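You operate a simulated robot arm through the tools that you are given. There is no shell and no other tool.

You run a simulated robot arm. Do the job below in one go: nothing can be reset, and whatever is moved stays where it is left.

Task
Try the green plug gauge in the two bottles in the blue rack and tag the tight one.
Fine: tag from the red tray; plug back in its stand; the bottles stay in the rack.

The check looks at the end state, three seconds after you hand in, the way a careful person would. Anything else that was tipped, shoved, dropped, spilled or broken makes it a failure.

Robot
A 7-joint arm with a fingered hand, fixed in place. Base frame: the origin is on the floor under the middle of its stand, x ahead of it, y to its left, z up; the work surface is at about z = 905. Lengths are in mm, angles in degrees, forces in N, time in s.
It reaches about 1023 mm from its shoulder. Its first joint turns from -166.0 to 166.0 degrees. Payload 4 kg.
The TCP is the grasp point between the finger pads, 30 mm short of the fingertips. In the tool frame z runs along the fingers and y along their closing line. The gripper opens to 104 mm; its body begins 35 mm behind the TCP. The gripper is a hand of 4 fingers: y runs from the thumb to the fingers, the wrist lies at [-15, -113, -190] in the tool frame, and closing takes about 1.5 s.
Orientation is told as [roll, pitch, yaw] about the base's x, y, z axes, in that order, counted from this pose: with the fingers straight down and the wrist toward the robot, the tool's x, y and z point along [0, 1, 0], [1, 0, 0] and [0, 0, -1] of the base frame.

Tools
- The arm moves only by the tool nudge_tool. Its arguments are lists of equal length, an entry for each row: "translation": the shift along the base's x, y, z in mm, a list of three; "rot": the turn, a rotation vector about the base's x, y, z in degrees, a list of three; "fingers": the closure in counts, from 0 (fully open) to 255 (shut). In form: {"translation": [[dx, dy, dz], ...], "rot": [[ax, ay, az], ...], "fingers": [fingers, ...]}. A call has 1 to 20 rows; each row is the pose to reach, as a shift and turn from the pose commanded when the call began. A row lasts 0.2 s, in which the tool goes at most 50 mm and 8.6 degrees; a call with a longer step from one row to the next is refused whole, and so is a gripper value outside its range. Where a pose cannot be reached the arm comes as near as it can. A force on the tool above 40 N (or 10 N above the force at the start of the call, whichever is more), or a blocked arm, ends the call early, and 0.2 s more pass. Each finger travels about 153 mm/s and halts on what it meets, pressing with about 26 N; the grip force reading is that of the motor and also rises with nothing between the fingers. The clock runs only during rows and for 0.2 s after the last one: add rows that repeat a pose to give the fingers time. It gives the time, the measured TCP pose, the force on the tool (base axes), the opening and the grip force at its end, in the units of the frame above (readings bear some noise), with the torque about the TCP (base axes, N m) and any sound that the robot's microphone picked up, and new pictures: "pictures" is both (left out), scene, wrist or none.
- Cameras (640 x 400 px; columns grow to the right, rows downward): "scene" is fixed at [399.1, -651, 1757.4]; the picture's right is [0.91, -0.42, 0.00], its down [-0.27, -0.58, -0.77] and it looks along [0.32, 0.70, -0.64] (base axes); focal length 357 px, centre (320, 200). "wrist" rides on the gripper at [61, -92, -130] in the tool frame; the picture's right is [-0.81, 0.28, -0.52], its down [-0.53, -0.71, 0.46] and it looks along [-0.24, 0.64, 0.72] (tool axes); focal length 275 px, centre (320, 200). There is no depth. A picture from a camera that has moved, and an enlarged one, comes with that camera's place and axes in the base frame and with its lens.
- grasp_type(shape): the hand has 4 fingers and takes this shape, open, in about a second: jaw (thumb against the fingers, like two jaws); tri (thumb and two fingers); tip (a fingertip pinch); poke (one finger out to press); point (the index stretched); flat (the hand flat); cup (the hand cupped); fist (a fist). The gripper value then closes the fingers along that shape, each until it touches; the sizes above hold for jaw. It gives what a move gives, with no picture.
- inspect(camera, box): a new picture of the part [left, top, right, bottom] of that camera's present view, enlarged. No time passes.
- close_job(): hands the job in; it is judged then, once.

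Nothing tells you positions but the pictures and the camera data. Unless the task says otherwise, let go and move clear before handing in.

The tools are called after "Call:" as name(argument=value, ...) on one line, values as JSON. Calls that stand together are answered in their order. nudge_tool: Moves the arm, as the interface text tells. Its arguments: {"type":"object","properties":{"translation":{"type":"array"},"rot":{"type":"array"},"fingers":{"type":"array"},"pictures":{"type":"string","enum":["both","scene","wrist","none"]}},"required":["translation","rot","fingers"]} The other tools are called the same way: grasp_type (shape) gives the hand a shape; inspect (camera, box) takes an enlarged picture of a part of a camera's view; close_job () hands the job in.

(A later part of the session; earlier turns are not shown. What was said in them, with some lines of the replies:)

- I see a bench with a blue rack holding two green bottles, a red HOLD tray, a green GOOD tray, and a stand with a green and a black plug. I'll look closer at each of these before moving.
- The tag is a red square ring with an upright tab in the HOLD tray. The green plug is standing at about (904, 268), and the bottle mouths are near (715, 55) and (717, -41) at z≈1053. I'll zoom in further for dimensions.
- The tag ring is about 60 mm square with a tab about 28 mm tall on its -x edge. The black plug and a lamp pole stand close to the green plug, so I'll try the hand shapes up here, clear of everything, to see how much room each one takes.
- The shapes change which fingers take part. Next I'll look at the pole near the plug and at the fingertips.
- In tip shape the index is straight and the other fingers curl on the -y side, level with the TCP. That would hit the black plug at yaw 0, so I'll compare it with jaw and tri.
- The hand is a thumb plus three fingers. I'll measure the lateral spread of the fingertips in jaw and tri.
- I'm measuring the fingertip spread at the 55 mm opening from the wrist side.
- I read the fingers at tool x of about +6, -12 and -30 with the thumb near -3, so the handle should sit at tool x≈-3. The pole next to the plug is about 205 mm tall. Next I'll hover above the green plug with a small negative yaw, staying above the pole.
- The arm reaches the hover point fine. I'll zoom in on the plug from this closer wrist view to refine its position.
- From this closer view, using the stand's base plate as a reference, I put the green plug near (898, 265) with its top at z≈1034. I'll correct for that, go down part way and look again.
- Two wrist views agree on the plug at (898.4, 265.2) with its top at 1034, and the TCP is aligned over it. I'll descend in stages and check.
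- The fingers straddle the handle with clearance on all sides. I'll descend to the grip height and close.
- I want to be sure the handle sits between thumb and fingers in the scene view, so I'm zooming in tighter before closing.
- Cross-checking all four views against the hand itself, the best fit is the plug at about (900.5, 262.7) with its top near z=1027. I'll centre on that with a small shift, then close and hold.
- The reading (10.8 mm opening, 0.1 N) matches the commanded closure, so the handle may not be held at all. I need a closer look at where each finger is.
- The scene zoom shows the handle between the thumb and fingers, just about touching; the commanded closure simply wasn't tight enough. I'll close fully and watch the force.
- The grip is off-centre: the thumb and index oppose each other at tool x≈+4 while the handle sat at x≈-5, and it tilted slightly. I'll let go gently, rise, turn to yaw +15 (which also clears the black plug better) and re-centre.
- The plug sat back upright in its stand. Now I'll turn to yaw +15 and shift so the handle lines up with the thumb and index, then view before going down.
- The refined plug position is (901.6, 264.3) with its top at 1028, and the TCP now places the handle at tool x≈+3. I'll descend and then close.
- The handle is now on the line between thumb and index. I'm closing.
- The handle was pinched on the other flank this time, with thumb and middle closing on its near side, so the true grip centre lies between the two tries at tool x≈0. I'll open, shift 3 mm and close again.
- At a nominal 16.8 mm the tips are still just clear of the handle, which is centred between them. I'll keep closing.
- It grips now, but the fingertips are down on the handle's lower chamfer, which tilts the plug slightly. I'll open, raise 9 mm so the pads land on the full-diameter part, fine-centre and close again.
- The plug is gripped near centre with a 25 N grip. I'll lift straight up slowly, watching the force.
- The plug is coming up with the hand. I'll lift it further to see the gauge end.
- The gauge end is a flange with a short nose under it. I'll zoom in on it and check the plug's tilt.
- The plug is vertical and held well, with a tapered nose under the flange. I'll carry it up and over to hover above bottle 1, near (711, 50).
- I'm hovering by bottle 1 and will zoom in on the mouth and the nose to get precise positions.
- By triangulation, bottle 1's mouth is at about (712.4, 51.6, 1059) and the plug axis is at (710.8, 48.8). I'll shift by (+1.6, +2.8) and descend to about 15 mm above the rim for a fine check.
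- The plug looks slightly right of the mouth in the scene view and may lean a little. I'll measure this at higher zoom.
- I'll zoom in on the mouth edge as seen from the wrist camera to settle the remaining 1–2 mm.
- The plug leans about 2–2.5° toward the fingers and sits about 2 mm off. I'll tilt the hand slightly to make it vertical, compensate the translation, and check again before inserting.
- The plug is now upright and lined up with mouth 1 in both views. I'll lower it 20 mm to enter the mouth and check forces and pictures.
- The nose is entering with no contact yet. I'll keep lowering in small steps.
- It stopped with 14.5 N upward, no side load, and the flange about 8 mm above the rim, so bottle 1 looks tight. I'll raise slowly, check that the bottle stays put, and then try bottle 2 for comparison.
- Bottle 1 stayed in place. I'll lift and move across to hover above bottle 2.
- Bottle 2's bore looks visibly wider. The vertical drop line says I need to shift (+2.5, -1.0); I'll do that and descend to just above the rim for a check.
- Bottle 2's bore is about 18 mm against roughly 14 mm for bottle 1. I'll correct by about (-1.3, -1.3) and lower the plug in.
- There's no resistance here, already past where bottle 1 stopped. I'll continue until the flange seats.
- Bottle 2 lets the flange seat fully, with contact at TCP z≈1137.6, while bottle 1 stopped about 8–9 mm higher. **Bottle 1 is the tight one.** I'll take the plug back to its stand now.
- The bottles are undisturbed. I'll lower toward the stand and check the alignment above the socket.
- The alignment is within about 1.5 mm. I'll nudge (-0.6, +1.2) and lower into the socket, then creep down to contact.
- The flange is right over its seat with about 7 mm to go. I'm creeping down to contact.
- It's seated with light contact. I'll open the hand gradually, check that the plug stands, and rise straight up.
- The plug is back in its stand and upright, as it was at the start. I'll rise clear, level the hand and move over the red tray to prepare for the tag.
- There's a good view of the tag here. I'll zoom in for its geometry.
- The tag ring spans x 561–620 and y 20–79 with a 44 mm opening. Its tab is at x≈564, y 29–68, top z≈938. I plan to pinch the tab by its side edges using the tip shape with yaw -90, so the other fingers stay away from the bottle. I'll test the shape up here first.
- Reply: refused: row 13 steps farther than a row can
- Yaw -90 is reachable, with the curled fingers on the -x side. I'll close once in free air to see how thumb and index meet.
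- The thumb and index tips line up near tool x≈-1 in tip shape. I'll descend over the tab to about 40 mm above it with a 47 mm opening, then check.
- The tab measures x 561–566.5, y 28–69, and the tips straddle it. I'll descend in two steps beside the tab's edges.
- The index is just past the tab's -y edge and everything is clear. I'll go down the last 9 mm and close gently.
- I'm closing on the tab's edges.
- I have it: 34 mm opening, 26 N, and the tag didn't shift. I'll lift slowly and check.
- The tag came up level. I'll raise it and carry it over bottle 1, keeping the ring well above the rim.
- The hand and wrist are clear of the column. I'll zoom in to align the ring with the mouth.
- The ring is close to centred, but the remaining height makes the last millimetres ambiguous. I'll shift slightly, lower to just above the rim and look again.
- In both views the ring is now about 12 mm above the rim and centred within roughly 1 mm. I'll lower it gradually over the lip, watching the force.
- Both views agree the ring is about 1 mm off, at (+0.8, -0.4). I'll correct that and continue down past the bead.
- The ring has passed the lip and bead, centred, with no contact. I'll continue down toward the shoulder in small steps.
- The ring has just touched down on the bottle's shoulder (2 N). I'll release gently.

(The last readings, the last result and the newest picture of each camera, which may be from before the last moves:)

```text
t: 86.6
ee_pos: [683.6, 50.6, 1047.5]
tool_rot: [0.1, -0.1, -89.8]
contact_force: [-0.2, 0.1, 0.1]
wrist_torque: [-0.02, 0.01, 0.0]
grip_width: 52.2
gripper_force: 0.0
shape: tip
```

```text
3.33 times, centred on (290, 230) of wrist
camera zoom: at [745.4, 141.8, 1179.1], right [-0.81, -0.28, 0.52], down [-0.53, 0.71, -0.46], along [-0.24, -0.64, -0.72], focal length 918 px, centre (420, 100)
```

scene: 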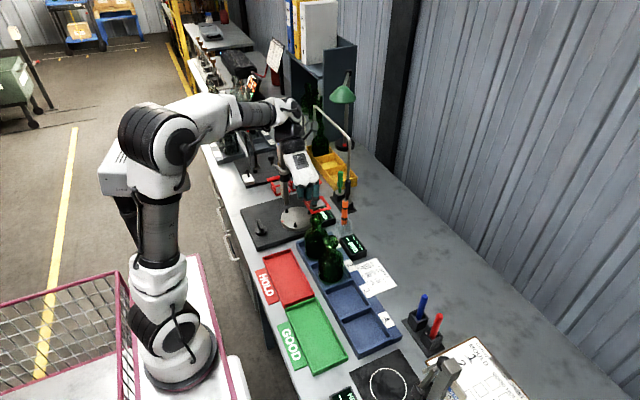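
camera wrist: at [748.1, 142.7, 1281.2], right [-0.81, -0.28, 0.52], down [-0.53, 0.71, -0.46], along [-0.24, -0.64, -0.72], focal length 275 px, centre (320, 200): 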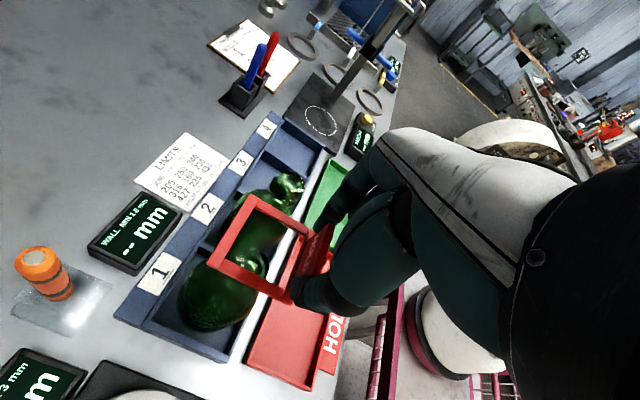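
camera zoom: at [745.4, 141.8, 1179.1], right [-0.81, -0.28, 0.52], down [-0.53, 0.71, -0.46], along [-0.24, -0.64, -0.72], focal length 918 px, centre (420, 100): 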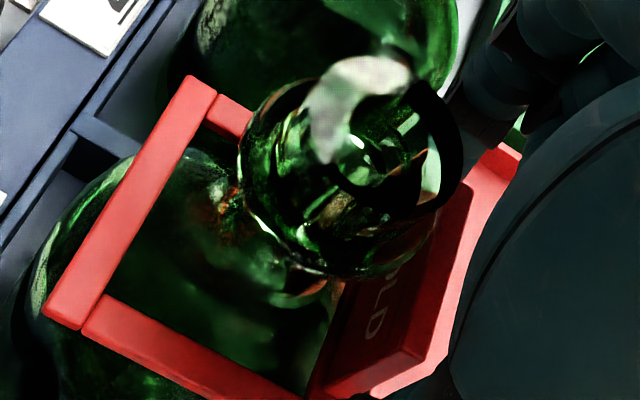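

The tag is resting on bottle 1. I'll lift the hand straight up, clear of the bottle.

Call:
nudge_tool(translation=[[0, 0, 6], [0, 0, 14], [0, 0, 26], [0, 0, 45], [0, 0, 75], [0, 0, 110], [0, 0, 150]], rot=[[0, 0, 0], [0, 0, 0], [0, 0, 0], [0, 0, 0], [0, 0, 0], [0, 0, 0], [0, 0, 0]], fingers=[125, 125, 125, 125, 125, 125, 125])

Call:
inspect(camera="scene", box=[286, 200, 350, 250])

Call:
inspect(camera="wrist", box=[190, 200, 350, 340])

```text
t: 88.2
ee_pos: [685.5, 50.0, 1197.2]
tool_rot: [-0.1, 0.0, -89.8]
contact_force: [0.1, 0.2, -0.4]
wrist_torque: [0.0, 0.02, 0.03]
grip_width: 52.6
gripper_force: 0.0
shape: tip
camera wrist: at [746.5, 141.2, 1328.3], right [-0.81, -0.28, 0.52], down [-0.53, 0.71, -0.46], along [-0.24, -0.65, -0.72], focal length 275 px, centre (320, 200)
```

scene: 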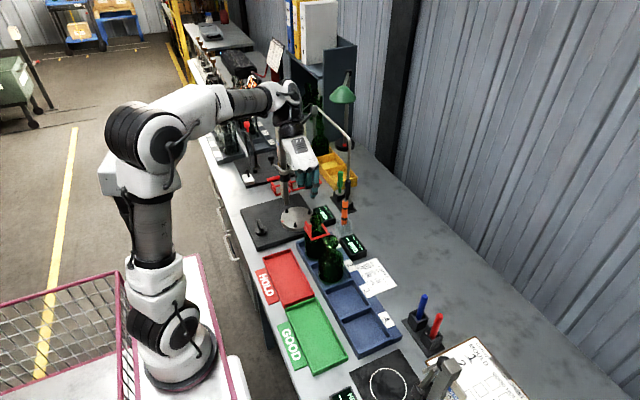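
wrist: 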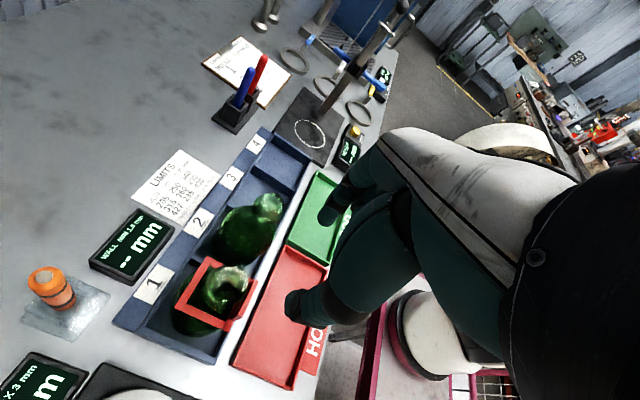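

```text
8.00 times, centred on (318, 225) of scene
camera zoom: at [399.1, -651.0, 1757.4], right [0.91, -0.42, 0.0], down [-0.27, -0.58, -0.77], along [0.32, 0.7, -0.64], focal length 2855 px, centre (336, 0)
```

zoom: 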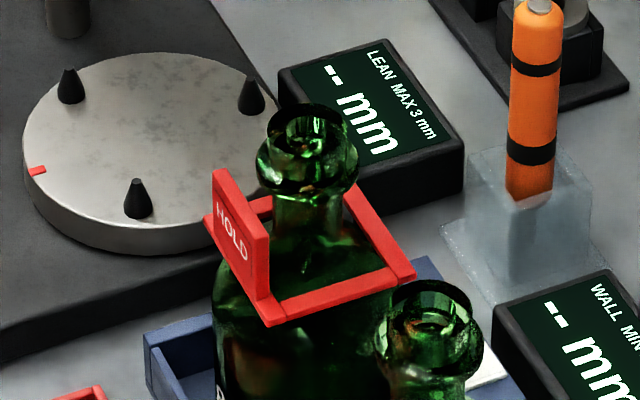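

```text
2.86 times, centred on (270, 270) of wrist
camera zoom: at [746.5, 141.2, 1328.3], right [-0.81, -0.28, 0.52], down [-0.53, 0.71, -0.46], along [-0.24, -0.65, -0.72], focal length 786 px, centre (463, 0)
```

zoom: 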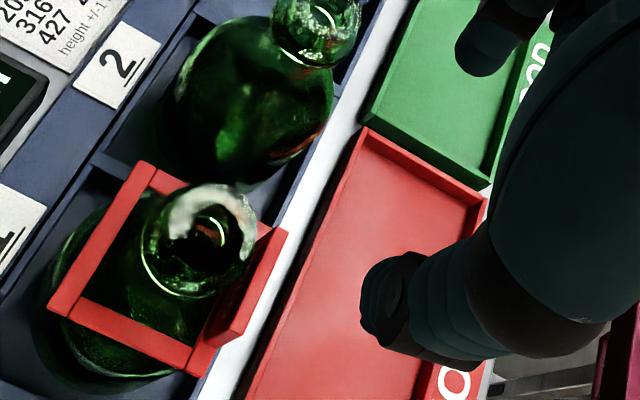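

The tag sits around bottle 1's neck on its shoulder, and both bottles are in the rack. I'll move the arm clear and do a final check of the whole scene.

Call:
nudge_tool(translation=[[0, 0, 40], [0, 0, 80], [-10, 0, 110], [-45, 5, 117], [-75, 10, 117], [-75, 10, 117]], rot=[[0, 0, 0], [0, 0, 0], [0, 0, 0], [0, 0, 0], [0, 0, 0], [0, 0, 0]], fingers=[125, 125, 125, 125, 125, 125])

Call:
inspect(camera="scene", box=[230, 150, 390, 250])

Call:
inspect(camera="scene", box=[240, 210, 400, 310])

Call:
inspect(camera="scene", box=[328, 165, 376, 205])

```text
t: 89.6
ee_pos: [607.2, 59.9, 1315.7]
tool_rot: [0.0, 0.0, -89.8]
contact_force: [-0.1, 0.2, -0.2]
wrist_torque: [-0.02, -0.02, -0.04]
grip_width: 52.7
gripper_force: 0.0
shape: tip
camera wrist: at [669.0, 152.2, 1446.6], right [-0.81, -0.28, 0.52], down [-0.53, 0.71, -0.46], along [-0.24, -0.64, -0.72], focal length 275 px, centre (320, 200)
```

scene: 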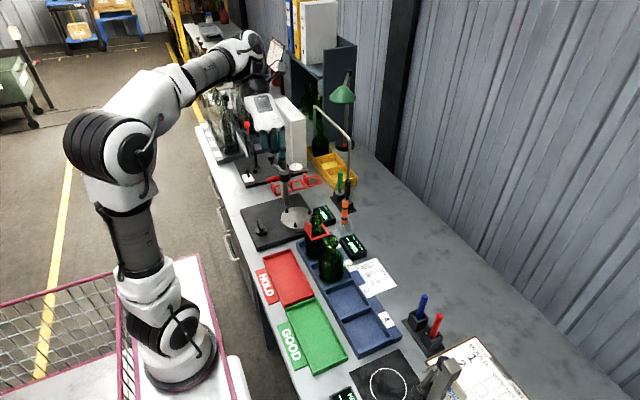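
wrist: 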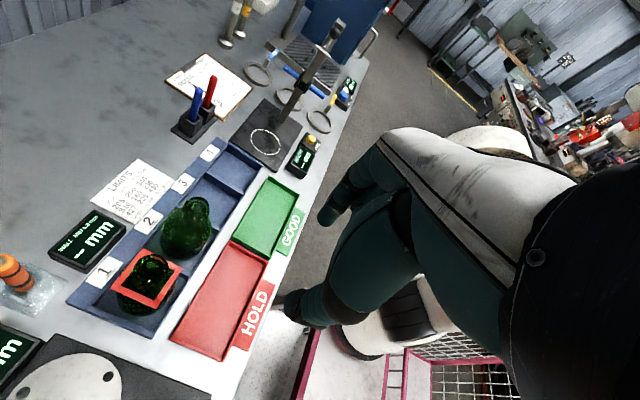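

```text
4.00 times, centred on (310, 200) of scene
camera zoom: at [399.1, -651.0, 1757.4], right [0.91, -0.42, 0.0], down [-0.27, -0.58, -0.77], along [0.32, 0.7, -0.64], focal length 1428 px, centre (360, 200)
```

zoom: 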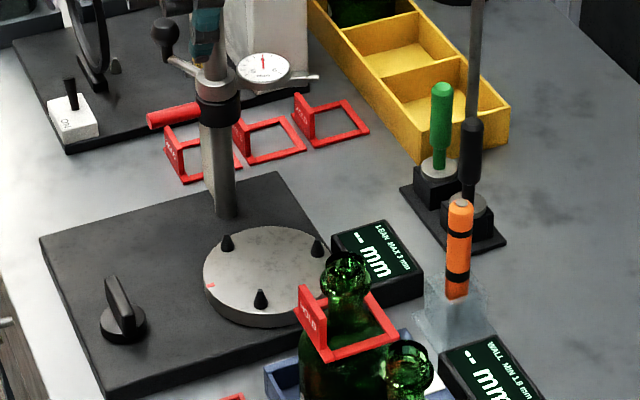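

```text
4.00 times, centred on (320, 260) of scene
camera zoom: at [399.1, -651.0, 1757.4], right [0.91, -0.42, 0.0], down [-0.27, -0.58, -0.77], along [0.32, 0.7, -0.64], focal length 1428 px, centre (320, -40)
```

zoom: 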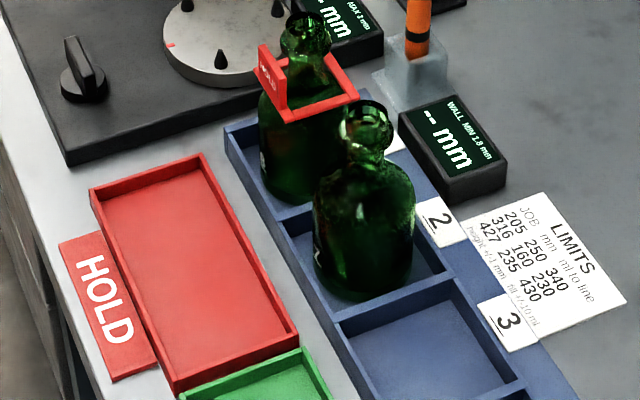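

```text
10.00 times, centred on (352, 185) of scene
camera zoom: at [399.1, -651.0, 1757.4], right [0.91, -0.42, 0.0], down [-0.27, -0.58, -0.77], along [0.32, 0.7, -0.64], focal length 3569 px, centre (0, 350)
```

zoom: 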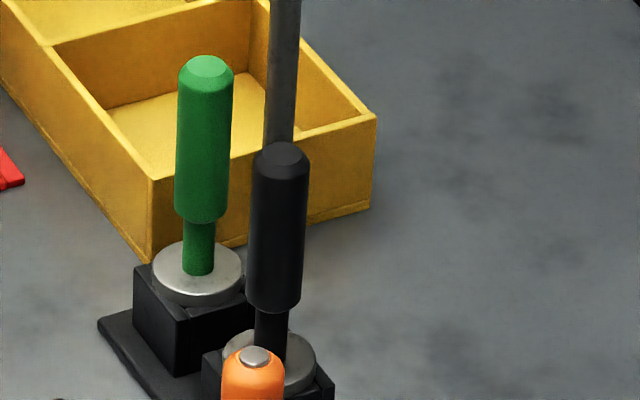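

The green plug is back in its stand, both bottles are in the blue rack, and the tag from the red tray is around the neck of bottle 1, the tight one. The arm is empty and clear, and nothing else looks disturbed, so I'm handing in.

Call:
close_job()

```text
The job is handed in.
```

I tried the green plug in both bottles and put the tag from the red tray on bottle 1, the tight one. The job is handed in; no verdict came back.

- **Bottle 1 (slot 1):** the plug stopped with its flange about 8 mm above the rim. It met about 14 N of upward force and almost no side load, so I called it tight.
- **Bottle 2 (slot 2):** the plug met no resistance until its flange rested on the rim, so I left this one untagged.
- **Tag:** it is around bottle 1's neck, resting on the shoulder.
- **Plug and rack:** the plug is back in its stand and upright, and both bottles are still in the blue rack.

It took a few tries to get a good grip on the plug. It tipped slightly in its stand during those tries but settled back each time. In the last pictures nothing else looked moved, and the hand was empty and clear of everything.
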